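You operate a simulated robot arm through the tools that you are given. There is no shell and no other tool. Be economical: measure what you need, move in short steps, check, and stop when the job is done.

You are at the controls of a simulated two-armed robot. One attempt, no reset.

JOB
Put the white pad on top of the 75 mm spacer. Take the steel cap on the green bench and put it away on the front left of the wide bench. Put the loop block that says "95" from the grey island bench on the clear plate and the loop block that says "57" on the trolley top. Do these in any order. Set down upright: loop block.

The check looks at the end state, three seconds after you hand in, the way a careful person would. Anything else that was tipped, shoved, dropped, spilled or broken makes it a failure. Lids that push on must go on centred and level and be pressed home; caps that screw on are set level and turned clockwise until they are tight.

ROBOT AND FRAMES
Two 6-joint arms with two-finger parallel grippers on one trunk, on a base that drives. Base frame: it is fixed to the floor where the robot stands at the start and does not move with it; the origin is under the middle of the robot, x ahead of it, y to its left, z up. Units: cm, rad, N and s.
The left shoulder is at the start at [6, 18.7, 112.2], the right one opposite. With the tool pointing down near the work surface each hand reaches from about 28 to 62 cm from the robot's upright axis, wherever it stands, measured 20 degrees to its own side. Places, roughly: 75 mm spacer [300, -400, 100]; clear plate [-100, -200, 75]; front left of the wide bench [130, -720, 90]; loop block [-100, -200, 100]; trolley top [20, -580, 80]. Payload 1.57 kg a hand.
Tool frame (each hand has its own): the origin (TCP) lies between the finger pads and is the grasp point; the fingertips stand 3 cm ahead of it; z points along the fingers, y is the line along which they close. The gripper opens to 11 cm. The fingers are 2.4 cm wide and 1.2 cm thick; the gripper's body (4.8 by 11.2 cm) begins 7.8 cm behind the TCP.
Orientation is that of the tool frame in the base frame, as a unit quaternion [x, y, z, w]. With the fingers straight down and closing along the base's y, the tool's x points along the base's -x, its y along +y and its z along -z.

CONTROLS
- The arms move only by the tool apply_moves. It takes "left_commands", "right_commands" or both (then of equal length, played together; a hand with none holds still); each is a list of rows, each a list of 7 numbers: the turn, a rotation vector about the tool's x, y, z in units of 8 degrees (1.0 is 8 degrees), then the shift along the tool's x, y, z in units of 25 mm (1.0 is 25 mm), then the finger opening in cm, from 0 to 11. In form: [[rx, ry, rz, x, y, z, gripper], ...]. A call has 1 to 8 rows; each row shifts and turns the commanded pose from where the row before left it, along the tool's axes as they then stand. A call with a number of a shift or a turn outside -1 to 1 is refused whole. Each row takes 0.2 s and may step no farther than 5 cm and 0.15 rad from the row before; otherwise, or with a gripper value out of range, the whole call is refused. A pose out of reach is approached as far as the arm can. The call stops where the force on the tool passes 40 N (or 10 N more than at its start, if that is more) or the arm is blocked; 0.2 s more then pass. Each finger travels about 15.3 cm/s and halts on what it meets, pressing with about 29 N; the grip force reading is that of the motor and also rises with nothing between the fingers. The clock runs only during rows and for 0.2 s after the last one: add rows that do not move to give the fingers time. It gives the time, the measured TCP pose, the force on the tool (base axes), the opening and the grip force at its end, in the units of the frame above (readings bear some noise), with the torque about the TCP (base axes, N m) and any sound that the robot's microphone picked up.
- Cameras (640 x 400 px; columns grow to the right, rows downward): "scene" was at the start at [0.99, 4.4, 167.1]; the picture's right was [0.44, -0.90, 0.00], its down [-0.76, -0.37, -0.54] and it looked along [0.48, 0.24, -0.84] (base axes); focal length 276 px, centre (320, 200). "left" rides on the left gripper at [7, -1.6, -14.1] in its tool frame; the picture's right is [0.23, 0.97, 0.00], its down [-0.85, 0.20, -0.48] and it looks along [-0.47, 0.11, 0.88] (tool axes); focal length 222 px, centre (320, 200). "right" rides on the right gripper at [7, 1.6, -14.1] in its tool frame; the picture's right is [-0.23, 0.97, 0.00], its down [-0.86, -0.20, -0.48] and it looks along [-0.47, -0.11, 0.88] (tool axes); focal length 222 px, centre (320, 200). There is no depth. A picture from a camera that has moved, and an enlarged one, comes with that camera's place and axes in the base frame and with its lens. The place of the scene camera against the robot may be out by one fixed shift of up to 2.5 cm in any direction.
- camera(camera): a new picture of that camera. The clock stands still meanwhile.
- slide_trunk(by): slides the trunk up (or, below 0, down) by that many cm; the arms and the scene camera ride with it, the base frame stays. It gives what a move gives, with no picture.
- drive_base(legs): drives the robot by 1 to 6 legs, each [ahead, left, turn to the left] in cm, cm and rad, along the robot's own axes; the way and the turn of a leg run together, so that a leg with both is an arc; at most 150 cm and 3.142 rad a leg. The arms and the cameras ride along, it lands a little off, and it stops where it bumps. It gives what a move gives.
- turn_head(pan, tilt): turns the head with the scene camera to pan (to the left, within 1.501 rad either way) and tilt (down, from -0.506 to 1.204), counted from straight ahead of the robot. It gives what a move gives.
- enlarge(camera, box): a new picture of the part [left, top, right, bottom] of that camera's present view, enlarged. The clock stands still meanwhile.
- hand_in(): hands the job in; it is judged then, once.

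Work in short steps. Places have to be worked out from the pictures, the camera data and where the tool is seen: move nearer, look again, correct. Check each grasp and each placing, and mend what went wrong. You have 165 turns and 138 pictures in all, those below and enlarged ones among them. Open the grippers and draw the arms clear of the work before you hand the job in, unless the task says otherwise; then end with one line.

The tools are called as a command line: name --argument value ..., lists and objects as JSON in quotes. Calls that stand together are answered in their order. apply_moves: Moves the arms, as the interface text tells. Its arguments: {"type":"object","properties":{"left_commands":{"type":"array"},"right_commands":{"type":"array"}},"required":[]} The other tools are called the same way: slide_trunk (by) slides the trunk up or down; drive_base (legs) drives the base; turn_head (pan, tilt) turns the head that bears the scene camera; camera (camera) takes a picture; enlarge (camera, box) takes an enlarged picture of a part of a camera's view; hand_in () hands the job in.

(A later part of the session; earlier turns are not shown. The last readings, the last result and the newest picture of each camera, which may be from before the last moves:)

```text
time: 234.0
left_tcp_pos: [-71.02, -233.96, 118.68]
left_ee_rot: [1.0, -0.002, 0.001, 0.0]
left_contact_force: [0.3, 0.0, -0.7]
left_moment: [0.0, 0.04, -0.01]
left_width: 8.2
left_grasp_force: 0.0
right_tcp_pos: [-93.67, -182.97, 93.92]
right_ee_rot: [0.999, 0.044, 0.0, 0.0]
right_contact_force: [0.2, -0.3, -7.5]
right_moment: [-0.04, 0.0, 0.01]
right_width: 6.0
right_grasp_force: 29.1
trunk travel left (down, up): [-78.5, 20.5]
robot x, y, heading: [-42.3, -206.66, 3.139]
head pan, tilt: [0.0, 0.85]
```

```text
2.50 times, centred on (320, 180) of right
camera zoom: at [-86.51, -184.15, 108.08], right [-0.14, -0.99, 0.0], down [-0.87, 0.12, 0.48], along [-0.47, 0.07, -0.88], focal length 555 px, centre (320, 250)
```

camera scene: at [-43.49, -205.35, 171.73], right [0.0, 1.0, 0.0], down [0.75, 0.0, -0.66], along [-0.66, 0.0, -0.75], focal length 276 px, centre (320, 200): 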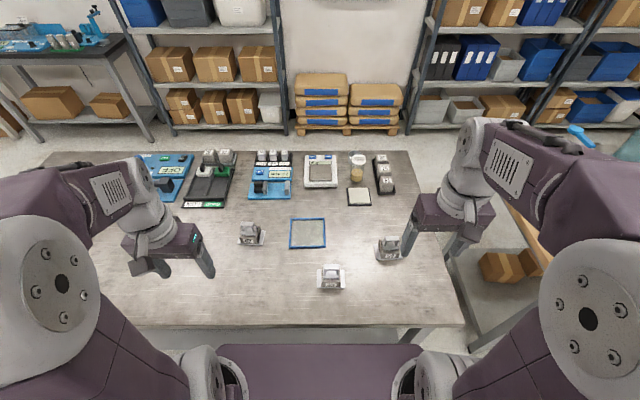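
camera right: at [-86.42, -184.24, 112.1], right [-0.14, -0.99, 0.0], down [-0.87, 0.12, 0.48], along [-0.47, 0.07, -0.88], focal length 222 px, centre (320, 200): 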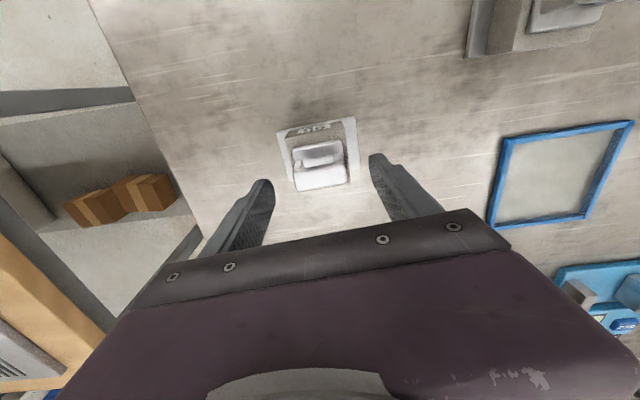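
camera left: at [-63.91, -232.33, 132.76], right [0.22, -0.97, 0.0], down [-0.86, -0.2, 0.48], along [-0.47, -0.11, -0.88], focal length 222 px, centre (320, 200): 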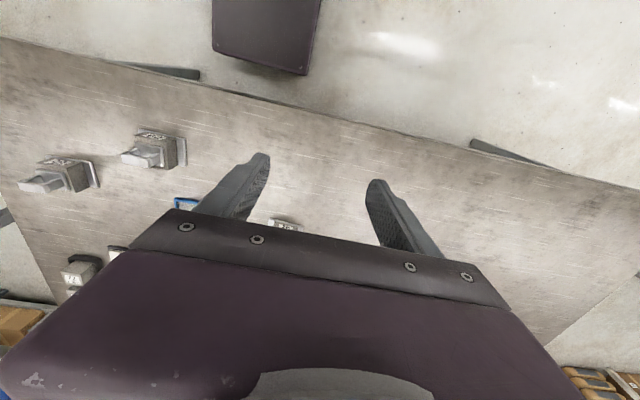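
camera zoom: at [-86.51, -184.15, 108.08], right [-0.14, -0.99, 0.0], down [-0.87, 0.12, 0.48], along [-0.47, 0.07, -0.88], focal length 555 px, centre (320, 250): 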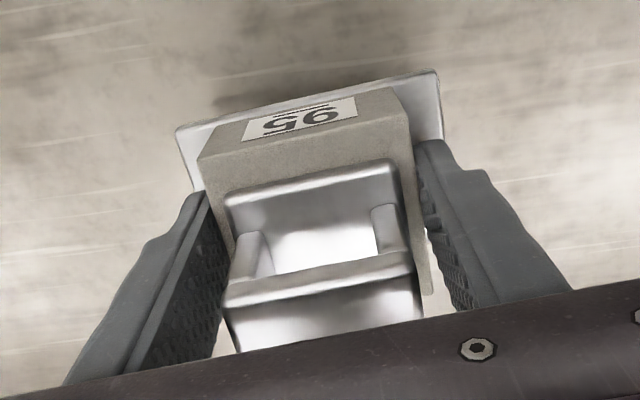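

Block 95 is lifted level (0.75 kg). The plate centre triangulates to (-100.7, -211). I raise the block, then shift the base 23 cm left and 2 ahead so the right hand reaches it.

apply_moves --right_commands '[[0, 0, 0, 0, 0, -1, 3.5], [0, 0, 0, 0, 0, -1, 3.5], [0, 0, 0, 0, 0, -1, 3.5], [0, 0, 0, 0, 0, -1, 3.5], [0, 0, 0, 0, 0, -1, 3.5], [0, 0, 0, 0, 0, -1, 3.5], [0, 0, 0, 0, 0, -1, 3.5]]'

drive_base --legs '[[2, 23, 0]]'

camera --camera "right"

```text
time: 235.6
left_tcp_pos: [-70.75, -233.99, 118.63]
left_ee_rot: [1.0, -0.002, 0.001, -0.001]
left_contact_force: [-1.2, 0.3, 0.0]
left_moment: [-0.01, 0.0, 0.02]
left_width: 8.2
left_grasp_force: 0.1
right_tcp_pos: [-93.37, -183.21, 111.37]
right_ee_rot: [0.999, 0.044, 0.0, 0.001]
right_contact_force: [0.5, 0.3, -5.9]
right_moment: [0.06, -0.02, -0.01]
right_width: 5.98
right_grasp_force: 29.3
trunk travel left (down, up): [-78.5, 20.5]
robot x, y, heading: [-42.32, -206.73, 3.134]
head pan, tilt: [0.0, 0.85]
```

```text
time: 237.4
left_tcp_pos: [-73.03, -256.75, 118.62]
left_ee_rot: [1.0, -0.003, 0.001, 0.001]
left_contact_force: [0.1, 0.6, 0.5]
left_moment: [0.02, 0.0, 0.02]
left_width: 8.2
left_grasp_force: 0.0
right_tcp_pos: [-95.53, -205.99, 111.18]
right_ee_rot: [0.999, 0.042, 0.0, 0.001]
right_contact_force: [-0.1, 0.3, -6.2]
right_moment: [0.0, 0.0, 0.01]
right_width: 5.98
right_grasp_force: 28.5
trunk travel left (down, up): [-78.5, 20.5]
robot x, y, heading: [-44.71, -229.7, 3.141]
head pan, tilt: [0.0, 0.85]
```

```text
48 pictures are left
camera right: at [-88.4, -207.06, 125.39], right [-0.14, -0.99, 0.0], down [-0.87, 0.13, 0.48], along [-0.47, 0.07, -0.88], focal length 222 px, centre (320, 200)
```

right: 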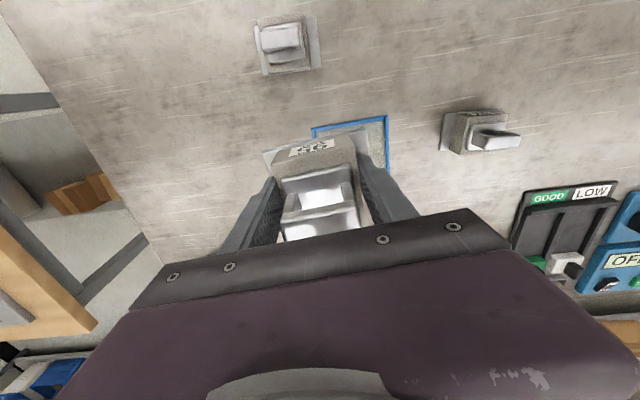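

The plate's front edge is at x=-95.1, y -204.6…-217.3, so its centre is about (-101.7, -211). I move over it, square up, and lower part-way.

apply_moves --right_commands '[[0, 0, 0, -0.9, 0.6, 0, 3.5], [0, 0, 0, -0.9, 0.6, 0, 3.5], [0, 0, 0, -0.84, 0.58, 0, 3.5], [0, 0, 0.6, 0, 0, 0.5, 3.5], [0, 0, 0, 0, 0, 1, 3.5], [0, 0, 0, 0, 0, 1, 3.5], [0, 0, 0, 0, 0, 1, 3.5], [0, 0, 0, 0, 0, 0.5, 3.5]]'

camera --camera "right"

enlarge --camera "scene" --box '[280, 180, 440, 290]'

```text
time: 239.2
left_tcp_pos: [-73.17, -256.95, 118.49]
left_ee_rot: [1.0, -0.003, -0.001, 0.0]
left_contact_force: [0.5, -0.4, 0.1]
left_moment: [-0.03, 0.02, 0.0]
left_width: 8.23
left_grasp_force: 0.1
right_tcp_pos: [-101.75, -211.41, 101.42]
right_ee_rot: [1.0, 0.0, -0.001, 0.0]
right_contact_force: [1.0, -0.7, -7.2]
right_moment: [0.0, 0.0, 0.0]
right_width: 5.99
right_grasp_force: 29.4
trunk travel left (down, up): [-78.5, 20.5]
robot x, y, heading: [-44.29, -229.8, 3.141]
head pan, tilt: [0.0, 0.85]
```

```text
47 pictures are left
camera right: at [-94.79, -212.97, 115.46], right [-0.23, -0.97, 0.0], down [-0.86, 0.2, 0.48], along [-0.47, 0.11, -0.88], focal length 222 px, centre (320, 200)
```

right: 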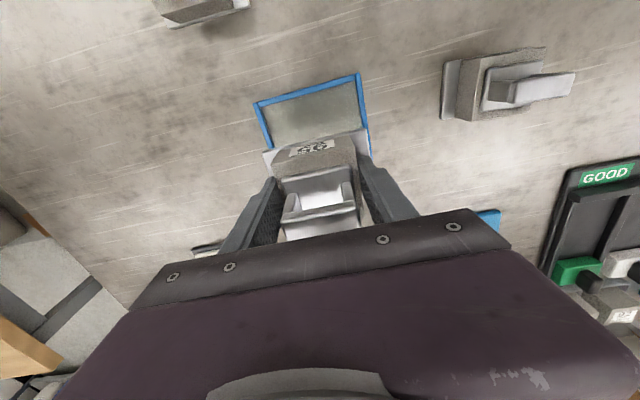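

```text
3.64 times, centred on (360, 235) of scene
camera zoom: at [-45.69, -228.37, 171.72], right [0.01, 1.0, 0.0], down [0.75, 0.0, -0.66], along [-0.66, 0.0, -0.75], focal length 1004 px, centre (174, 73)
```

zoom: 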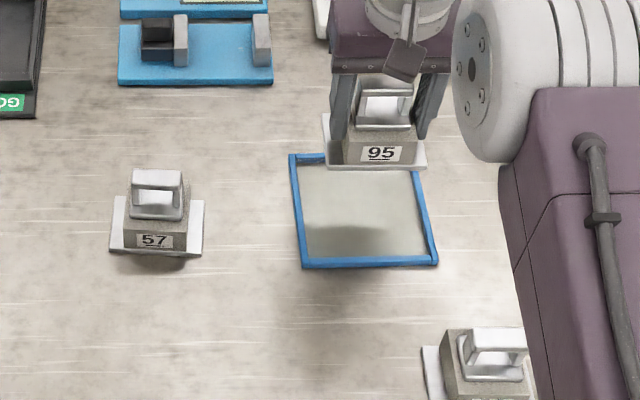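

Hand camera puts the plate centre at (-101.4, -211.15). I correct by 3 mm and lower 8.3 cm.

apply_moves --right_commands '[[0, 0, 0, 0.12, -0.1, 0.5, 3.5], [0, 0, 0, 0, 0, 0.8, 3.5], [0, 0, 0, 0, 0, 0.8, 3.5], [0, 0, 0, 0, 0, 0.7, 3.5], [0, 0, 0, 0, 0, 0.5, 3.5], [0, 0, 0, 0, 0, 0, 3.5]]'

enlarge --camera "scene" --box '[300, 190, 420, 270]'

camera --camera "right"

```text
time: 240.6
left_tcp_pos: [-73.04, -257.07, 118.67]
left_ee_rot: [1.0, -0.003, 0.002, 0.0]
left_contact_force: [0.0, -0.1, 0.1]
left_moment: [0.02, 0.0, 0.01]
left_width: 8.24
left_grasp_force: 0.1
right_tcp_pos: [-101.43, -210.9, 93.11]
right_ee_rot: [1.0, 0.001, 0.0, 0.0]
right_contact_force: [0.3, 0.7, -6.5]
right_moment: [0.01, -0.04, -0.01]
right_width: 5.99
right_grasp_force: 28.6
trunk travel left (down, up): [-78.5, 20.5]
robot x, y, heading: [-44.4, -229.97, 3.139]
head pan, tilt: [0.0, 0.85]
```

```text
5.00 times, centred on (360, 230) of scene
camera zoom: at [-45.65, -228.4, 171.72], right [0.01, 1.0, 0.0], down [0.75, 0.0, -0.66], along [-0.66, 0.0, -0.75], focal length 1381 px, centre (120, 50)
```

zoom: 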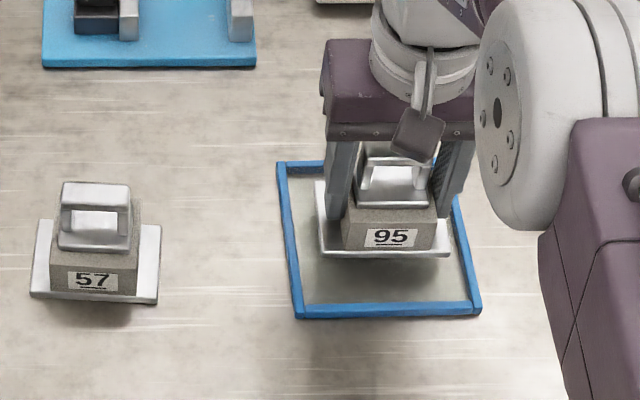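

```text
44 pictures are left
camera right: at [-94.46, -212.65, 107.2], right [-0.23, -0.97, 0.0], down [-0.86, 0.2, 0.48], along [-0.47, 0.11, -0.88], focal length 222 px, centre (320, 200)
```

right: 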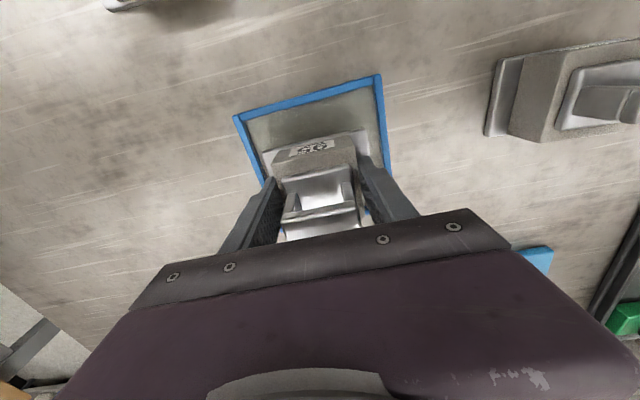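

The block is centred inside the rim, about 1 cm above it. I lower slowly to contact.

apply_moves --right_commands '[[0, 0, 0, 0, 0, 0.2, 3.5], [0, 0, 0, 0, 0, 0.1, 3.5], [0, 0, 0, 0, 0, 0.1, 3.5], [0, 0, 0, 0, 0, 0.05, 3.5], [0, 0, 0, 0, 0, 0, 3.5]]'

```text
time: 241.8
left_tcp_pos: [-73.1, -256.99, 118.67]
left_ee_rot: [1.0, -0.003, 0.001, 0.0]
left_contact_force: [0.7, 1.2, -0.1]
left_moment: [-0.01, 0.02, 0.01]
left_width: 8.2
left_grasp_force: 0.0
right_tcp_pos: [-101.42, -210.83, 91.96]
right_ee_rot: [1.0, 0.0, 0.0, 0.0]
right_contact_force: [-0.9, -0.2, -4.6]
right_moment: [-0.11, 0.01, -0.03]
right_width: 5.97
right_grasp_force: 28.8
trunk travel left (down, up): [-78.5, 20.5]
robot x, y, heading: [-44.55, -229.64, 3.134]
head pan, tilt: [0.0, 0.85]
```

apply_moves --right_commands '[[0, 0, 0, 0, 0, 0.05, 3.5], [0, 0, 0, 0, 0, 0.04, 3.5], [0, 0, 0, 0, 0, 0, 3.5]]'

```text
time: 242.6
left_tcp_pos: [-72.93, -256.96, 118.54]
left_ee_rot: [1.0, -0.003, -0.001, 0.0]
left_contact_force: [1.0, 0.0, 0.0]
left_moment: [0.01, 0.03, -0.01]
left_width: 8.21
left_grasp_force: 0.0
right_tcp_pos: [-101.39, -210.87, 91.97]
right_ee_rot: [1.0, 0.001, -0.002, 0.0]
right_contact_force: [-3.3, 3.4, 9.1]
right_moment: [-0.19, -0.27, -0.01]
right_width: 5.97
right_grasp_force: 28.9
trunk travel left (down, up): [-78.5, 20.5]
robot x, y, heading: [-44.21, -229.42, 3.135]
head pan, tilt: [0.0, 0.85]
```

It rests on the plate. I open and rise straight up.

apply_moves --right_commands '[[0, 0, 0, 0, 0, 0, 7.4], [0, 0, 0, 0, 0, 0, 7.4], [0, 0, 0, 0, 0, 0, 7.4], [0, 0, 0, 0, 0, -0.5, 7.4], [0, 0, 0, 0, 0, -1, 7.4], [0, 0, 0, 0, 0, -1, 7.4], [0, 0, 0, 0, 0, -1, 7.4], [0, 0, 0, 0, 0, -1, 7.4]]'

apply_moves --right_commands '[[0, 0, 0, 0, 0, -1, 7.4], [0, 0, 0, 0, 0, -1, 7.4], [0, 0, 0, 0, 0, -1, 7.4], [0, 0, 0, 1, -0.5, -1, 7.4], [0, 0, 0, 1, -0.5, -1, 7.4], [0, 0, 0, 1, -0.5, -1, 7.4], [0, 0, 0, 1, -0.5, 0, 7.4], [0, 0, 0, 1, -0.5, 0, 7.4]]'

enlarge --camera "scene" --box '[220, 190, 420, 320]'

```text
time: 244.4
left_tcp_pos: [-72.97, -257.04, 118.57]
left_ee_rot: [1.0, -0.002, 0.0, 0.0]
left_contact_force: [0.2, -0.3, 0.9]
left_moment: [0.03, 0.0, -0.01]
left_width: 8.18
left_grasp_force: 0.0
right_tcp_pos: [-101.16, -211.08, 103.09]
right_ee_rot: [1.0, 0.0, 0.001, 0.001]
right_contact_force: [-0.2, -0.1, 0.6]
right_moment: [0.02, 0.0, 0.0]
right_width: 7.38
right_grasp_force: 0.0
trunk travel left (down, up): [-78.5, 20.5]
robot x, y, heading: [-44.56, -230.05, 3.138]
head pan, tilt: [0.0, 0.85]
```

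```text
time: 246.2
left_tcp_pos: [-72.89, -257.03, 118.64]
left_ee_rot: [1.0, -0.003, 0.0, 0.0]
left_contact_force: [-1.4, 0.0, -0.2]
left_moment: [-0.01, -0.02, 0.04]
left_width: 8.19
left_grasp_force: 0.2
right_tcp_pos: [-88.7, -204.42, 118.09]
right_ee_rot: [1.0, 0.001, -0.001, 0.0]
right_contact_force: [-0.1, 0.0, 0.2]
right_moment: [-0.02, -0.03, 0.01]
right_width: 7.42
right_grasp_force: 0.0
trunk travel left (down, up): [-78.5, 20.5]
robot x, y, heading: [-44.44, -229.56, 3.136]
head pan, tilt: [0.0, 0.85]
```

```text
3.08 times, centred on (320, 255) of scene
camera zoom: at [-45.39, -228.37, 171.72], right [0.01, 1.0, 0.0], down [0.75, 0.0, -0.66], along [-0.66, 0.0, -0.75], focal length 850 px, centre (320, 31)
```

zoom: 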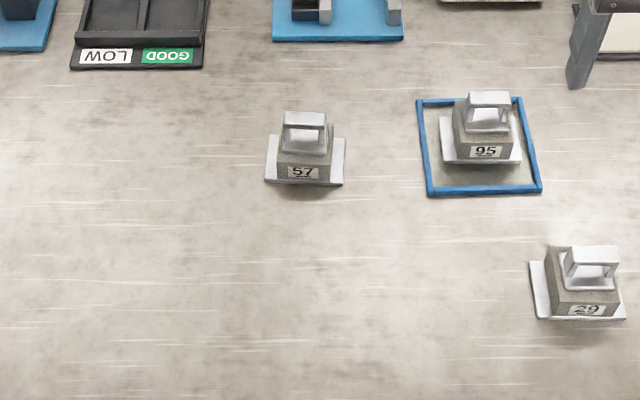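

95 sits upright inside the clear plate. Next I shift 16 cm right and bring the left hand over block 57, near (-99, -232).

drive_base --legs '[[0, -16, 0]]'

apply_moves --left_commands '[[0, 0, 0, -1, -0.4, 0, 8.5], [0, 0, 0, -1, -0.4, 0, 8.5], [0, 0, 0, -1, -0.4, 0.4, 8.5], [0, 0, 0, -1, -0.4, 0.4, 8.5], [0, 0, 0, -1, -0.4, 0.4, 8.5], [0, 0, 0, -1, -0.4, 0.4, 8.5], [0, 0, 0, -1, -0.4, 0.4, 8.5], [0, 0, 0, -1, -0.4, 0.4, 8.5]]'

camera --camera "left"

```text
time: 247.6
left_tcp_pos: [-72.92, -240.98, 118.52]
left_ee_rot: [1.0, -0.004, 0.001, -0.001]
left_contact_force: [-0.4, -0.5, -0.2]
left_moment: [0.02, 0.02, 0.02]
left_width: 8.22
left_grasp_force: 0.0
right_tcp_pos: [-88.54, -188.75, 118.14]
right_ee_rot: [1.0, -0.001, 0.0, -0.002]
right_contact_force: [0.5, 0.7, -0.3]
right_moment: [0.05, 0.02, -0.04]
right_width: 7.37
right_grasp_force: 0.1
trunk travel left (down, up): [-78.5, 20.5]
robot x, y, heading: [-44.05, -213.61, 3.133]
head pan, tilt: [0.0, 0.85]
```

```text
time: 249.4
left_tcp_pos: [-93.09, -232.54, 112.6]
left_ee_rot: [1.0, -0.004, 0.001, 0.0]
left_contact_force: [-0.6, 0.4, 0.4]
left_moment: [0.0, -0.02, 0.02]
left_width: 8.5
left_grasp_force: 0.2
right_tcp_pos: [-88.75, -188.34, 117.97]
right_ee_rot: [1.0, -0.001, 0.001, 0.001]
right_contact_force: [0.1, 0.8, 0.7]
right_moment: [-0.02, -0.01, 0.01]
right_width: 7.4
right_grasp_force: 0.0
trunk travel left (down, up): [-78.5, 20.5]
robot x, y, heading: [-43.87, -213.64, 3.128]
head pan, tilt: [0.0, 0.85]
```

```text
42 pictures are left
camera left: at [-86.06, -230.97, 126.75], right [0.22, -0.98, 0.0], down [-0.86, -0.19, 0.48], along [-0.47, -0.11, -0.88], focal length 222 px, centre (320, 200)
```

left: 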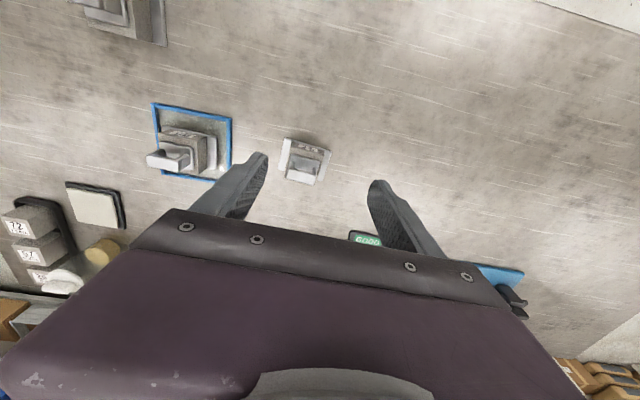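

57 is at (-100.1, -231.3), yawed about 4.5°. I move over it, align and go down to z≈98.

apply_moves --left_commands '[[0, 0, 0, -0.92, -0.17, 0.2, 8], [0, 0, 0, -0.92, -0.17, 0.5, 8], [0, 0, 0, -0.92, -0.16, 0.5, 8], [0, 0, 0.56, 0, 0, 0.9, 8], [0, 0, 0, 0, 0, 0.9, 8], [0, 0, 0, 0, 0, 0.9, 8], [0, 0, 0, 0, 0, 0.9, 8], [0, 0, 0, 0, 0, 0.9, 8]]'

camera --camera "left"

```text
time: 251.2
left_tcp_pos: [-99.79, -231.45, 98.22]
left_ee_rot: [0.999, -0.044, 0.001, 0.0]
left_contact_force: [-0.7, 0.3, 0.3]
left_moment: [-0.02, 0.02, 0.02]
left_width: 7.99
left_grasp_force: 0.1
right_tcp_pos: [-88.66, -188.43, 117.91]
right_ee_rot: [1.0, -0.001, 0.0, 0.0]
right_contact_force: [0.3, 0.2, -0.1]
right_moment: [0.0, -0.01, 0.0]
right_width: 7.44
right_grasp_force: 0.0
trunk travel left (down, up): [-78.5, 20.5]
robot x, y, heading: [-44.36, -213.36, 3.13]
head pan, tilt: [0.0, 0.85]
```

```text
41 pictures are left
camera left: at [-92.77, -230.33, 112.47], right [0.14, -0.99, 0.0], down [-0.87, -0.12, 0.48], along [-0.47, -0.07, -0.88], focal length 222 px, centre (320, 200)
```

left: 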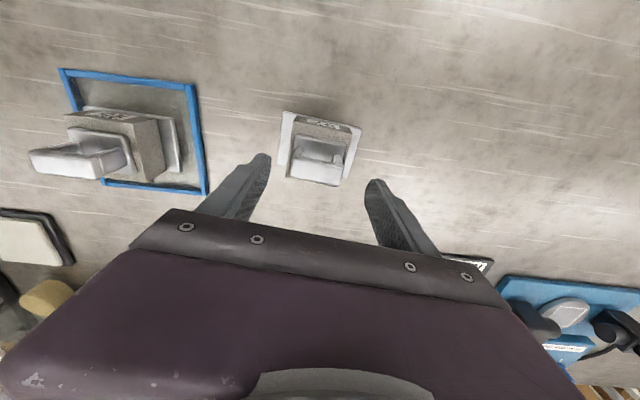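

Well aligned. I descend to z≈91 and close.

apply_moves --left_commands '[[0, 0, 0, 0, -0.06, 1, 8], [0, 0, 0, 0, 0, 1, 8], [0, 0, 0, 0, 0, 0.6, 8], [0, 0, 0, 0, 0, 0.3, 8], [0, 0, 0, 0, 0, 0, 3.5], [0, 0, 0, 0, 0, 0, 3.5], [0, 0, 0, 0, 0, 0, 3.5]]'

apply_moves --left_commands '[[0, 0, 0, 0, 0, -0.4, 3.5], [0, 0, 0, 0, 0, -0.6, 3.5], [0, 0, 0, 0, 0, -1, 3.5], [0, 0, 0, 0, 0, -1, 3.5], [0, 0, 0, 0, 0, -1, 3.5], [0, 0, 0, 0, 0, -1, 3.5], [0, 0, 0, 0, 0, -1, 3.5], [0, 0, 0, 0, 0, -1, 3.5]]'

enlarge --camera "left" --box '[220, 100, 420, 260]'

```text
time: 252.8
left_tcp_pos: [-99.86, -231.3, 90.92]
left_ee_rot: [0.999, -0.044, 0.001, -0.001]
left_contact_force: [1.0, 1.3, -0.1]
left_moment: [0.26, -0.21, 0.08]
left_width: 5.99
left_grasp_force: 29.3
right_tcp_pos: [-88.75, -188.31, 118.08]
right_ee_rot: [1.0, -0.001, 0.0, 0.0]
right_contact_force: [0.7, -0.6, -0.1]
right_moment: [-0.02, 0.0, -0.01]
right_width: 7.39
right_grasp_force: 0.1
trunk travel left (down, up): [-78.5, 20.5]
robot x, y, heading: [-44.2, -213.79, 3.133]
head pan, tilt: [0.0, 0.85]
```

```text
time: 254.6
left_tcp_pos: [-99.83, -231.27, 108.66]
left_ee_rot: [0.999, -0.043, 0.001, 0.001]
left_contact_force: [0.1, -0.2, -6.1]
left_moment: [0.04, -0.02, 0.0]
left_width: 5.99
left_grasp_force: 29.3
right_tcp_pos: [-88.65, -188.45, 118.09]
right_ee_rot: [1.0, -0.002, 0.0, 0.0]
right_contact_force: [0.1, 0.0, 0.3]
right_moment: [0.03, 0.02, -0.01]
right_width: 7.43
right_grasp_force: 0.1
trunk travel left (down, up): [-78.5, 20.5]
robot x, y, heading: [-44.58, -213.49, 3.133]
head pan, tilt: [0.0, 0.85]
```

```text
2.50 times, centred on (320, 180) of left
camera zoom: at [-92.79, -230.25, 122.82], right [0.14, -0.99, 0.0], down [-0.87, -0.12, 0.48], along [-0.47, -0.07, -0.88], focal length 555 px, centre (320, 250)
```

zoom: 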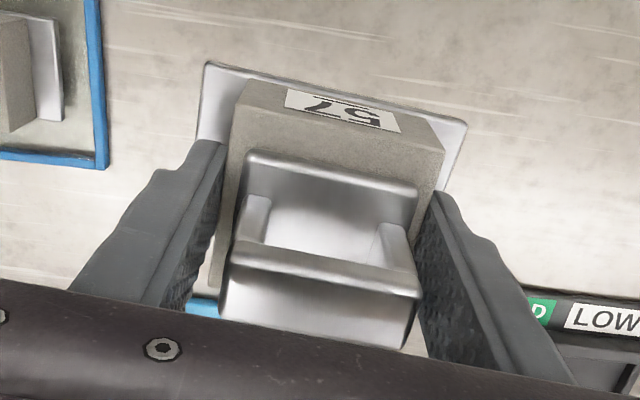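

57 is held well. I draw both hands in and raise the trunk.

apply_moves --left_commands '[[0, 0, 0, 1, 0, -0.5, 3.5], [0, 0, 0, 1, 0, -0.5, 3.5], [0, 0, 0, 1, 0, -0.5, 3.5], [0, 0, 0, 1, 0.2, -0.5, 3.5], [0, 0, 0, 1, 0.2, -0.5, 3.5], [0, 0, 0, 1, 0.2, -0.5, 3.5], [0, 0, 0, 1, 0.2, 0, 3.5], [0, 0, -0.56, 1, 0.2, 0, 3.5]]' --right_commands '[[0, 0, 0, 1, 0, 0, 7], [0, 0, 0, 1, 0, 0, 7], [0, 0, 0, 1, 0, 0, 7], [0, 0, 0, 1, 0, 0, 7], [0, 0, 0, 1, 0, 0, 7], [0, 0, 0, 0.5, 0, 0, 7], [0, 0, 0, 0, 0, 0, 7], [0, 0, 0, 0, 0, 0, 7]]'

slide_trunk --by 20

drive_base --legs '[[-28, 0, 0], [0, 0, 1.579]]'

```text
time: 256.4
left_tcp_pos: [-80.3, -235.49, 116.1]
left_ee_rot: [1.0, -0.005, 0.0, 0.0]
left_contact_force: [0.7, -0.3, -7.2]
left_moment: [-0.01, 0.03, -0.02]
left_width: 6.0
left_grasp_force: 29.1
right_tcp_pos: [-74.82, -188.4, 118.03]
right_ee_rot: [1.0, -0.001, 0.0, -0.001]
right_contact_force: [0.3, -0.1, 0.4]
right_moment: [-0.02, 0.0, 0.01]
right_width: 7.01
right_grasp_force: 0.0
trunk travel left (down, up): [-78.5, 20.5]
robot x, y, heading: [-44.64, -213.8, 3.133]
head pan, tilt: [0.0, 0.85]
```

```text
time: 258.6
left_tcp_pos: [-80.32, -235.58, 136.11]
left_ee_rot: [1.0, -0.004, 0.001, 0.001]
left_contact_force: [-0.3, -0.6, -6.7]
left_moment: [-0.03, -0.03, 0.05]
left_width: 5.99
left_grasp_force: 28.8
right_tcp_pos: [-75.01, -188.39, 138.04]
right_ee_rot: [1.0, -0.001, 0.0, 0.0]
right_contact_force: [0.2, 0.9, -1.1]
right_moment: [0.0, 0.0, 0.02]
right_width: 7.01
right_grasp_force: 0.0
trunk travel left (down, up): [-98.5, 0.5]
robot x, y, heading: [-44.83, -214.04, 3.131]
head pan, tilt: [0.0, 0.85]
```

```text
time: 264.4
left_tcp_pos: [6.69, -249.11, 136.06]
left_ee_rot: [0.697, 0.717, 0.0, 0.0]
left_contact_force: [-0.2, 0.9, -6.3]
left_moment: [0.0, 0.01, -0.02]
left_width: 5.97
left_grasp_force: 28.6
right_tcp_pos: [-40.62, -245.44, 138.08]
right_ee_rot: [0.694, 0.72, -0.001, 0.0]
right_contact_force: [0.7, -0.2, 0.0]
right_moment: [-0.01, 0.01, 0.02]
right_width: 7.02
right_grasp_force: 0.1
trunk travel left (down, up): [-98.5, 0.5]
robot x, y, heading: [-16.48, -214.28, -1.541]
head pan, tilt: [0.0, 0.85]
```

I straighten, drive down the aisle to y≈-410, shift to x≈78 and drive on beside the trolley.

drive_base --legs '[[0, 0, -0.03], [150, 0, 0], [46, 0, 0], [0, 95, 0], [140, 0, 0]]'

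turn_head --pan -1.2 --tilt 0.8

camera --camera "scene"

```text
time: 285.7
left_tcp_pos: [101.82, -583.2, 136.21]
left_ee_rot: [0.705, 0.709, 0.0, -0.001]
left_contact_force: [0.6, 1.0, -5.6]
left_moment: [-0.02, 0.01, 0.02]
left_width: 5.97
left_grasp_force: 28.7
right_tcp_pos: [54.67, -578.63, 138.15]
right_ee_rot: [0.702, 0.712, -0.001, -0.001]
right_contact_force: [-0.5, -0.9, 0.1]
right_moment: [-0.02, -0.01, 0.0]
right_width: 7.01
right_grasp_force: 0.1
trunk travel left (down, up): [-98.5, 0.5]
robot x, y, heading: [79.25, -547.76, -1.568]
head pan, tilt: [0.0, 0.85]
```

```text
time: 287.1
left_tcp_pos: [101.7, -583.21, 135.97]
left_ee_rot: [0.705, 0.709, 0.001, -0.001]
left_contact_force: [-0.7, -0.3, -7.0]
left_moment: [0.01, 0.01, 0.02]
left_width: 5.98
left_grasp_force: 29.2
right_tcp_pos: [54.6, -578.62, 138.15]
right_ee_rot: [0.702, 0.712, 0.0, 0.0]
right_contact_force: [0.2, 1.0, 0.2]
right_moment: [-0.01, 0.01, 0.01]
right_width: 7.04
right_grasp_force: 0.0
trunk travel left (down, up): [-98.5, 0.5]
robot x, y, heading: [79.53, -547.83, -1.564]
head pan, tilt: [-1.201, 0.799]
```

```text
39 pictures are left
camera scene: at [72.73, -543.43, 192.13], right [-0.37, 0.93, 0.0], down [0.67, 0.26, -0.7], along [-0.65, -0.26, -0.72], focal length 276 px, centre (320, 200)
```

scene: 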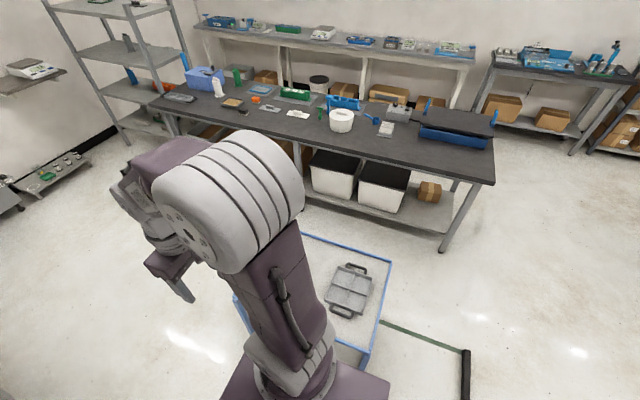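

I turn right to face the trolley and look down on its top.

drive_base --legs '[[5, 8, 0], [0, 0, -1.575]]'

turn_head --pan 0 --tilt 0.9

camera --camera "scene"

```text
time: 292.1
left_tcp_pos: [51.67, -574.55, 135.92]
left_ee_rot: [1.0, -0.003, 0.0, 0.0]
left_contact_force: [0.4, -0.7, -6.4]
left_moment: [0.01, 0.01, 0.0]
left_width: 5.98
left_grasp_force: 29.1
right_tcp_pos: [56.91, -527.45, 138.04]
right_ee_rot: [1.0, -0.001, 0.0, 0.0]
right_contact_force: [-0.1, -0.4, -0.1]
right_moment: [-0.02, 0.01, 0.01]
right_width: 6.98
right_grasp_force: 0.0
trunk travel left (down, up): [-98.5, 0.5]
robot x, y, heading: [87.83, -552.82, 3.137]
head pan, tilt: [-1.201, 0.799]
```

```text
time: 293.5
left_tcp_pos: [51.68, -574.54, 136.12]
left_ee_rot: [1.0, -0.003, 0.001, 0.001]
left_contact_force: [-0.6, 0.7, -6.3]
left_moment: [-0.03, -0.02, 0.0]
left_width: 5.98
left_grasp_force: 29.0
right_tcp_pos: [56.89, -527.47, 138.14]
right_ee_rot: [1.0, 0.0, 0.0, 0.0]
right_contact_force: [0.1, 0.2, 0.1]
right_moment: [0.03, -0.04, -0.04]
right_width: 6.99
right_grasp_force: 0.1
trunk travel left (down, up): [-98.5, 0.5]
robot x, y, heading: [87.4, -552.72, 3.133]
head pan, tilt: [0.0, 0.901]
```

```text
38 pictures are left
camera scene: at [86.63, -551.44, 191.33], right [0.01, 1.0, 0.0], down [0.78, -0.01, -0.62], along [-0.62, 0.01, -0.78], focal length 276 px, centre (320, 200)
```

scene: 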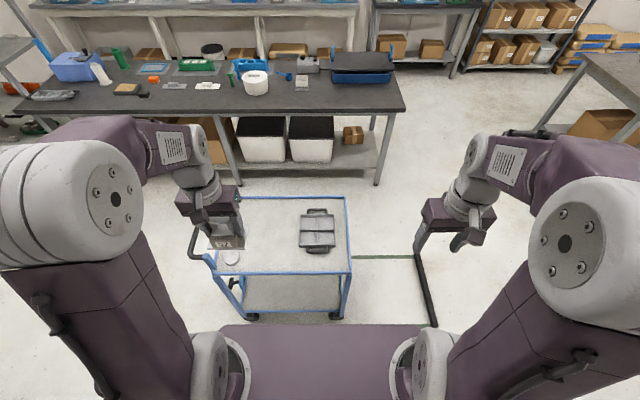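

The trolley top (x -4…37, y -537…-596) has free space between the puck and the tray, about (22, -574). I drive 13 ahead and 3 left and lower the trunk 27 cm.

drive_base --legs '[[13, 3, 0.005]]'

slide_trunk --by -27

camera --camera "left"

camera --camera "scene"

```text
time: 294.8
left_tcp_pos: [39.19, -577.62, 136.25]
left_ee_rot: [1.0, -0.001, -0.001, 0.001]
left_contact_force: [0.0, -0.4, -6.7]
left_moment: [0.0, 0.0, 0.0]
left_width: 5.96
left_grasp_force: 29.2
right_tcp_pos: [44.26, -530.43, 138.15]
right_ee_rot: [1.0, 0.002, -0.001, 0.0]
right_contact_force: [0.4, -0.6, -0.2]
right_moment: [-0.02, 0.04, -0.04]
right_width: 7.0
right_grasp_force: 0.1
trunk travel left (down, up): [-98.5, 0.5]
robot x, y, heading: [74.54, -555.91, 3.141]
head pan, tilt: [0.0, 0.901]
```

```text
time: 297.5
left_tcp_pos: [38.74, -577.77, 109.11]
left_ee_rot: [1.0, 0.0, 0.0, 0.001]
left_contact_force: [0.3, 0.8, -6.2]
left_moment: [0.0, 0.01, -0.02]
left_width: 5.98
left_grasp_force: 29.0
right_tcp_pos: [43.6, -530.59, 111.13]
right_ee_rot: [1.0, 0.003, 0.0, -0.001]
right_contact_force: [0.2, 0.2, -0.2]
right_moment: [-0.04, -0.02, -0.01]
right_width: 7.01
right_grasp_force: 0.0
trunk travel left (down, up): [-71.5, 27.5]
robot x, y, heading: [74.4, -555.24, 3.136]
head pan, tilt: [0.0, 0.901]
```

```text
37 pictures are left
camera left: at [45.7, -576.1, 123.2], right [0.23, -0.97, 0.0], down [-0.86, -0.2, 0.48], along [-0.46, -0.11, -0.88], focal length 222 px, centre (320, 200)
```

left: 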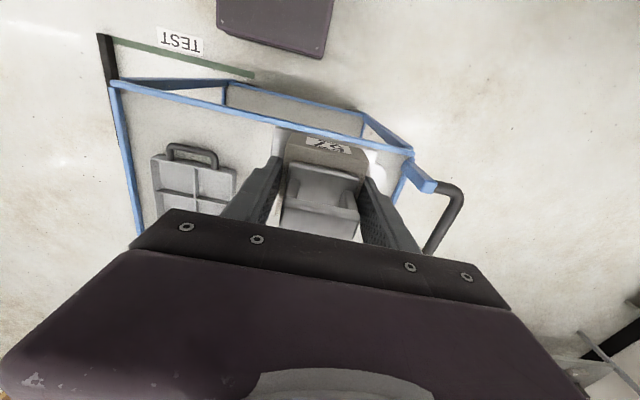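

```text
36 pictures are left
camera scene: at [73.59, -554.41, 164.34], right [0.0, 1.0, 0.0], down [0.78, 0.0, -0.62], along [-0.62, 0.0, -0.78], focal length 276 px, centre (320, 200)
```

scene: 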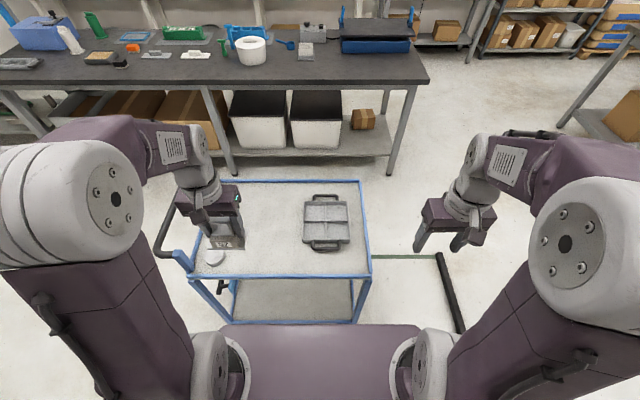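

The free span is y -563…-588; I aim at (20, -575). I move over it and lower to z≈94.

apply_moves --left_commands '[[0, 0, 0, -0.93, -0.13, 0, 3.5], [0, 0, 0, -0.93, -0.13, 0, 3.5], [0, 0, 0, -0.93, -0.13, 0, 3.5], [0, 0, 0, -0.93, -0.13, 0.5, 3.5], [0, 0, 0, -0.93, -0.13, 1, 3.5], [0, 0, 0, -0.93, -0.13, 1, 3.5], [0, 0, 0, -0.93, -0.13, 1, 3.5], [0, 0, 0, -0.93, -0.1, 1, 3.5]]'

apply_moves --left_commands '[[0, 0, 0, 0, 0, 0.8, 3.5], [0, 0, 0, 0, 0, 0.6, 3.5], [0, 0, 0, 0, 0, 0, 3.5]]'

camera --camera "left"

enlarge --camera "scene" --box '[150, 160, 390, 310]'

```text
time: 299.3
left_tcp_pos: [20.28, -575.24, 97.51]
left_ee_rot: [1.0, -0.002, 0.002, 0.0]
left_contact_force: [0.3, -0.1, -7.1]
left_moment: [0.03, -0.03, -0.04]
left_width: 5.98
left_grasp_force: 29.4
right_tcp_pos: [43.44, -530.63, 110.94]
right_ee_rot: [1.0, 0.002, 0.001, -0.002]
right_contact_force: [0.3, 0.1, 0.0]
right_moment: [-0.01, -0.04, -0.02]
right_width: 7.01
right_grasp_force: 0.0
trunk travel left (down, up): [-71.5, 27.5]
robot x, y, heading: [74.21, -555.69, 3.139]
head pan, tilt: [0.0, 0.901]
```

```text
time: 300.1
left_tcp_pos: [20.28, -575.25, 94.13]
left_ee_rot: [1.0, 0.0, 0.0, 0.0]
left_contact_force: [-0.6, 0.1, -5.9]
left_moment: [0.01, 0.03, -0.02]
left_width: 5.98
left_grasp_force: 29.6
right_tcp_pos: [43.79, -530.64, 111.08]
right_ee_rot: [1.0, 0.003, 0.0, 0.0]
right_contact_force: [0.4, -0.7, 0.1]
right_moment: [-0.01, 0.03, 0.0]
right_width: 7.0
right_grasp_force: 0.0
trunk travel left (down, up): [-71.5, 27.5]
robot x, y, heading: [74.54, -555.6, 3.144]
head pan, tilt: [0.0, 0.901]
```

```text
35 pictures are left
camera left: at [27.3, -573.64, 108.43], right [0.23, -0.97, 0.0], down [-0.86, -0.2, 0.48], along [-0.46, -0.11, -0.88], focal length 222 px, centre (320, 200)
```

left: 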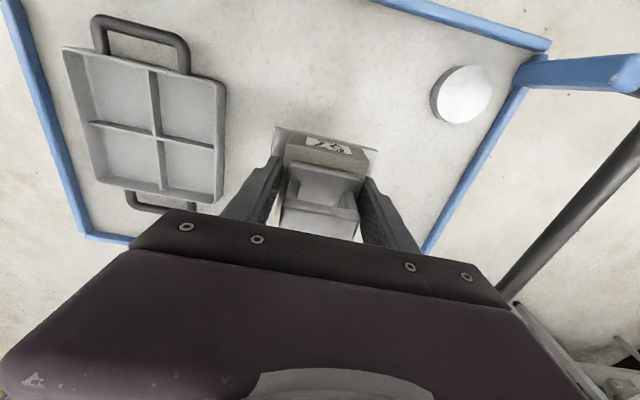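

```text
2.67 times, centred on (270, 235) of scene
camera zoom: at [73.65, -554.38, 164.33], right [0.0, 1.0, 0.0], down [0.78, 0.0, -0.62], along [-0.62, 0.0, -0.78], focal length 736 px, centre (453, 107)
```

zoom: 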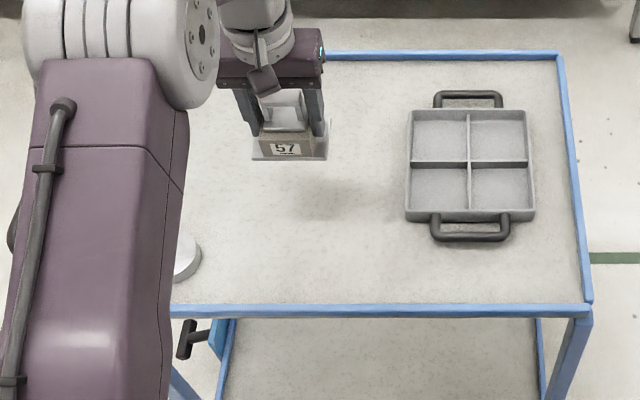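

Plenty of room. I lower 7.5 cm, then slowly.

apply_moves --left_commands '[[0, 0, 0, 0, 0, 0.8, 3.5], [0, 0, 0, 0, 0, 0.8, 3.5], [0, 0, 0, 0, 0, 0.8, 3.5], [0, 0, 0, 0, 0, 0.6, 3.5], [0, 0, 0, 0, 0, 0.1, 3.5], [0, 0, 0, 0, 0, 0.1, 3.5], [0, 0, 0, 0, 0, 0, 3.5]]'

camera --camera "left"

```text
time: 301.7
left_tcp_pos: [20.25, -575.32, 86.16]
left_ee_rot: [1.0, -0.001, 0.001, 0.0]
left_contact_force: [-0.3, -0.1, -6.7]
left_moment: [-0.05, -0.02, 0.03]
left_width: 5.99
left_grasp_force: 29.3
right_tcp_pos: [43.7, -530.57, 111.08]
right_ee_rot: [1.0, 0.003, -0.001, 0.0]
right_contact_force: [0.0, 0.4, -0.6]
right_moment: [0.01, 0.0, 0.0]
right_width: 7.01
right_grasp_force: 0.1
trunk travel left (down, up): [-71.5, 27.5]
robot x, y, heading: [74.35, -555.38, 3.14]
head pan, tilt: [0.0, 0.901]
```

```text
33 pictures are left
camera left: at [27.2, -573.6, 100.31], right [0.23, -0.97, 0.0], down [-0.86, -0.2, 0.48], along [-0.46, -0.11, -0.88], focal length 222 px, centre (320, 200)
```

left: 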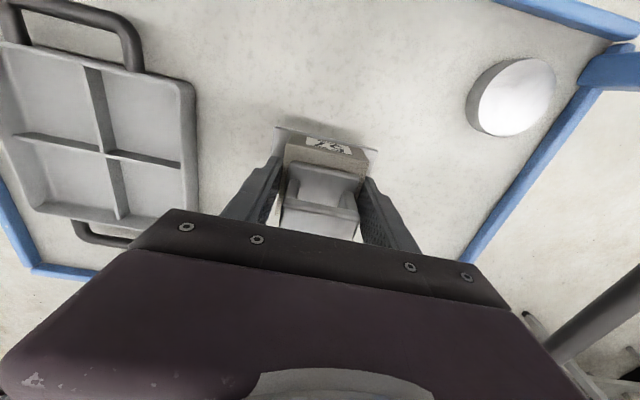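

apply_moves --left_commands '[[0, 0, 0, 0, 0, 0.1, 3.5], [0, 0, 0, 0, 0, 0.1, 3.5], [0, 0, 0, 0, 0, 0.08, 3.5], [0, 0, 0, 0, 0, 0.06, 3.5], [0, 0, 0, 0, 0, 0, 3.5]]'

```text
time: 302.9
left_tcp_pos: [20.08, -575.2, 85.29]
left_ee_rot: [1.0, -0.001, 0.001, 0.0]
left_contact_force: [0.0, 0.2, -5.7]
left_moment: [0.0, -0.01, -0.03]
left_width: 5.96
left_grasp_force: 28.9
right_tcp_pos: [43.62, -530.77, 110.95]
right_ee_rot: [1.0, 0.003, 0.0, -0.001]
right_contact_force: [-0.3, -0.5, 0.0]
right_moment: [0.01, 0.02, -0.01]
right_width: 7.01
right_grasp_force: 0.1
trunk travel left (down, up): [-71.5, 27.5]
robot x, y, heading: [74.54, -555.73, 3.141]
head pan, tilt: [0.0, 0.901]
```

No contact yet; bottom is at about z 80.3. I continue in small steps.

apply_moves --left_commands '[[0, 0, 0, 0, 0, 0.08, 3.5], [0, 0, 0, 0, 0, 0.08, 3.5], [0, 0, 0, 0, 0, 0.08, 3.5], [0, 0, 0, 0, 0, 0.06, 3.5], [0, 0, 0, 0, 0, 0, 3.5]]'

```text
time: 304.1
left_tcp_pos: [20.33, -575.24, 84.55]
left_ee_rot: [1.0, -0.002, 0.001, 0.001]
left_contact_force: [0.8, -0.7, -6.2]
left_moment: [0.03, -0.07, -0.02]
left_width: 5.99
left_grasp_force: 28.6
right_tcp_pos: [43.56, -530.7, 110.99]
right_ee_rot: [1.0, 0.002, 0.0, -0.001]
right_contact_force: [-0.9, -0.5, 0.8]
right_moment: [-0.01, 0.01, 0.01]
right_width: 7.03
right_grasp_force: 0.0
trunk travel left (down, up): [-71.5, 27.5]
robot x, y, heading: [74.53, -555.48, 3.144]
head pan, tilt: [0.0, 0.901]
```

apply_moves --left_commands '[[0, 0, 0, 0, 0, 0.06, 3.5], [0, 0, 0, 0, 0, 0.06, 3.5], [0, 0, 0, 0, 0, 0.06, 3.5], [0, 0, 0, 0, 0, 0.06, 3.5], [0, 0, 0, 0, 0, 0, 3.5]]'

enlarge --camera "left" --box '[230, 100, 430, 240]'

```text
time: 305.3
left_tcp_pos: [20.18, -575.26, 84.03]
left_ee_rot: [1.0, -0.001, 0.001, -0.001]
left_contact_force: [-0.3, -0.4, -7.0]
left_moment: [-0.01, -0.01, 0.0]
left_width: 5.97
left_grasp_force: 28.7
right_tcp_pos: [43.57, -530.53, 111.03]
right_ee_rot: [1.0, 0.002, 0.0, -0.002]
right_contact_force: [0.3, 0.4, 0.0]
right_moment: [-0.01, -0.04, -0.01]
right_width: 7.0
right_grasp_force: 0.0
trunk travel left (down, up): [-71.5, 27.5]
robot x, y, heading: [74.73, -555.69, 3.142]
head pan, tilt: [0.0, 0.901]
```

```text
2.86 times, centred on (330, 170) of left
camera zoom: at [27.16, -573.61, 98.19], right [0.23, -0.97, 0.0], down [-0.86, -0.2, 0.48], along [-0.46, -0.11, -0.88], focal length 635 px, centre (291, 286)
```

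zoom: 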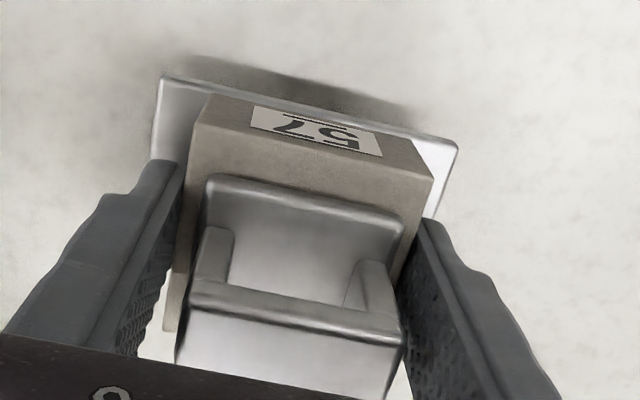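

The shadow has closed nearly to the base; I go on a few millimetres.

apply_moves --left_commands '[[0, 0, 0, 0, 0, 0.06, 3.5], [0, 0, 0, 0, 0, 0.06, 3.5], [0, 0, 0, 0, 0, 0.06, 3.5], [0, 0, 0, 0, 0, 0.06, 3.5], [0, 0, 0, 0, 0, 0, 3.5]]'

```text
time: 306.5
left_tcp_pos: [20.22, -575.24, 83.34]
left_ee_rot: [1.0, -0.001, 0.002, 0.001]
left_contact_force: [-0.1, 0.0, -6.2]
left_moment: [0.0, 0.01, 0.0]
left_width: 5.98
left_grasp_force: 29.2
right_tcp_pos: [43.7, -530.57, 111.03]
right_ee_rot: [1.0, 0.003, 0.0, 0.0]
right_contact_force: [0.2, 0.3, -0.8]
right_moment: [0.0, 0.01, 0.01]
right_width: 7.01
right_grasp_force: 0.1
trunk travel left (down, up): [-71.5, 27.5]
robot x, y, heading: [74.63, -555.63, 3.142]
head pan, tilt: [0.0, 0.901]
```

apply_moves --left_commands '[[0, 0, 0, 0, 0, 0.06, 3.5], [0, 0, 0, 0, 0, 0.06, 3.5], [0, 0, 0, 0, 0, 0.06, 3.5], [0, 0, 0, 0, 0, 0.06, 3.5], [0, 0, 0, 0, 0, 0, 3.5]]'

```text
time: 307.7
left_tcp_pos: [20.15, -575.26, 82.85]
left_ee_rot: [1.0, -0.001, 0.001, 0.0]
left_contact_force: [0.5, -0.8, -6.4]
left_moment: [0.01, -0.05, -0.01]
left_width: 5.98
left_grasp_force: 28.9
right_tcp_pos: [43.76, -530.62, 110.96]
right_ee_rot: [1.0, 0.002, 0.0, -0.001]
right_contact_force: [-0.9, 0.4, -0.8]
right_moment: [-0.03, 0.0, -0.02]
right_width: 6.99
right_grasp_force: 0.2
trunk travel left (down, up): [-71.5, 27.5]
robot x, y, heading: [74.44, -555.52, 3.141]
head pan, tilt: [0.0, 0.901]
```

apply_moves --left_commands '[[0, 0, 0, 0, 0, 0.06, 3.5], [0, 0, 0, 0, 0, 0.06, 3.5], [0, 0, 0, 0, 0, 0.06, 3.5], [0, 0, 0, 0, 0, 0.06, 3.5], [0, 0, 0, 0, 0, 0.06, 3.5], [0, 0, 0, 0, 0, 0, 3.5]]'

camera --camera "left"

```text
time: 309.1
left_tcp_pos: [20.14, -575.26, 81.99]
left_ee_rot: [1.0, -0.001, 0.001, 0.001]
left_contact_force: [-0.2, 0.6, -6.9]
left_moment: [0.01, -0.02, -0.01]
left_width: 5.98
left_grasp_force: 28.9
right_tcp_pos: [43.73, -530.59, 111.03]
right_ee_rot: [1.0, 0.003, 0.0, 0.0]
right_contact_force: [0.4, 0.7, -0.3]
right_moment: [-0.04, 0.0, 0.03]
right_width: 7.0
right_grasp_force: 0.0
trunk travel left (down, up): [-71.5, 27.5]
robot x, y, heading: [74.48, -555.5, 3.14]
head pan, tilt: [0.0, 0.901]
```

```text
31 pictures are left
camera left: at [27.2, -573.6, 96.22], right [0.23, -0.97, 0.0], down [-0.86, -0.2, 0.48], along [-0.46, -0.11, -0.88], focal length 222 px, centre (320, 200)
```

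left: 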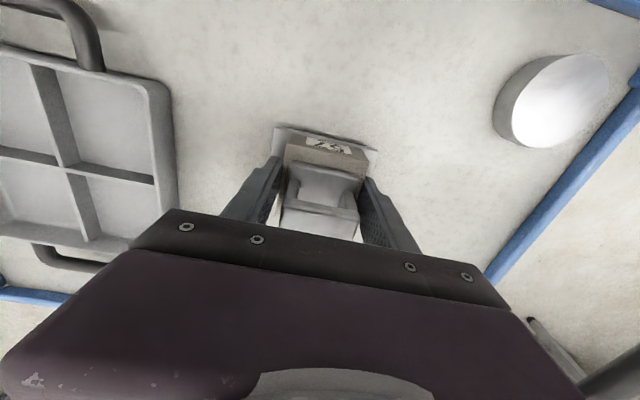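

Still free; the block base is at z≈77. I continue in 1.5 mm steps until contact.

apply_moves --left_commands '[[0, 0, 0, 0, 0, 0.06, 3.5], [0, 0, 0, 0, 0, 0.06, 3.5], [0, 0, 0, 0, 0, 0.06, 3.5], [0, 0, 0, 0, 0, 0.06, 3.5], [0, 0, 0, 0, 0, 0.06, 3.5], [0, 0, 0, 0, 0, 0, 3.5]]'

```text
time: 310.5
left_tcp_pos: [20.22, -575.26, 81.29]
left_ee_rot: [1.0, -0.001, 0.001, 0.0]
left_contact_force: [0.2, 0.0, -6.9]
left_moment: [0.04, -0.02, -0.04]
left_width: 5.98
left_grasp_force: 28.8
right_tcp_pos: [43.7, -530.69, 111.01]
right_ee_rot: [1.0, 0.002, 0.0, 0.0]
right_contact_force: [-0.5, 0.3, -0.6]
right_moment: [0.03, 0.03, 0.01]
right_width: 6.99
right_grasp_force: 0.0
trunk travel left (down, up): [-71.5, 27.5]
robot x, y, heading: [74.47, -555.64, 3.141]
head pan, tilt: [0.0, 0.901]
```

apply_moves --left_commands '[[0, 0, 0, 0, 0, 0.06, 3.5], [0, 0, 0, 0, 0, 0.06, 3.5], [0, 0, 0, 0, 0, 0.06, 3.5], [0, 0, 0, 0, 0, 0.06, 3.5], [0, 0, 0, 0, 0, 0.06, 3.5], [0, 0, 0, 0, 0, 0, 3.5]]'

enlarge --camera "left" --box '[230, 100, 430, 240]'

```text
time: 311.9
left_tcp_pos: [20.25, -575.28, 80.88]
left_ee_rot: [1.0, -0.001, -0.002, 0.001]
left_contact_force: [-1.9, -4.7, 21.1]
left_moment: [-0.06, 0.0, -0.04]
left_width: 6.0
left_grasp_force: 28.5
right_tcp_pos: [43.94, -530.54, 111.18]
right_ee_rot: [1.0, 0.004, -0.001, -0.001]
right_contact_force: [0.8, 0.2, 1.1]
right_moment: [-0.01, -0.06, 0.0]
right_width: 7.02
right_grasp_force: 0.1
trunk travel left (down, up): [-71.5, 27.5]
robot x, y, heading: [74.39, -555.63, 3.145]
head pan, tilt: [0.0, 0.901]
```

```text
2.86 times, centred on (330, 170) of left
camera zoom: at [27.34, -573.55, 94.94], right [0.23, -0.97, 0.0], down [-0.85, -0.2, 0.48], along [-0.47, -0.11, -0.88], focal length 635 px, centre (291, 286)
```

zoom: 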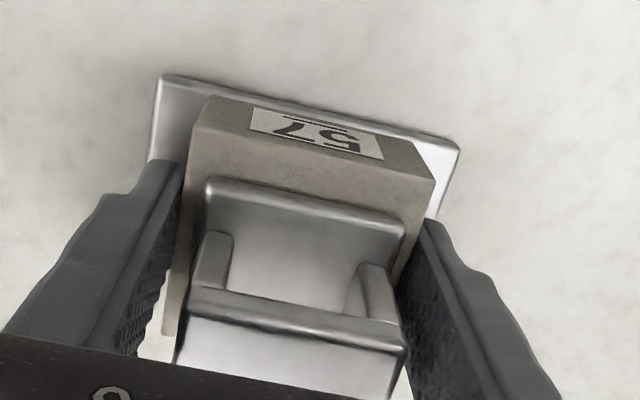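

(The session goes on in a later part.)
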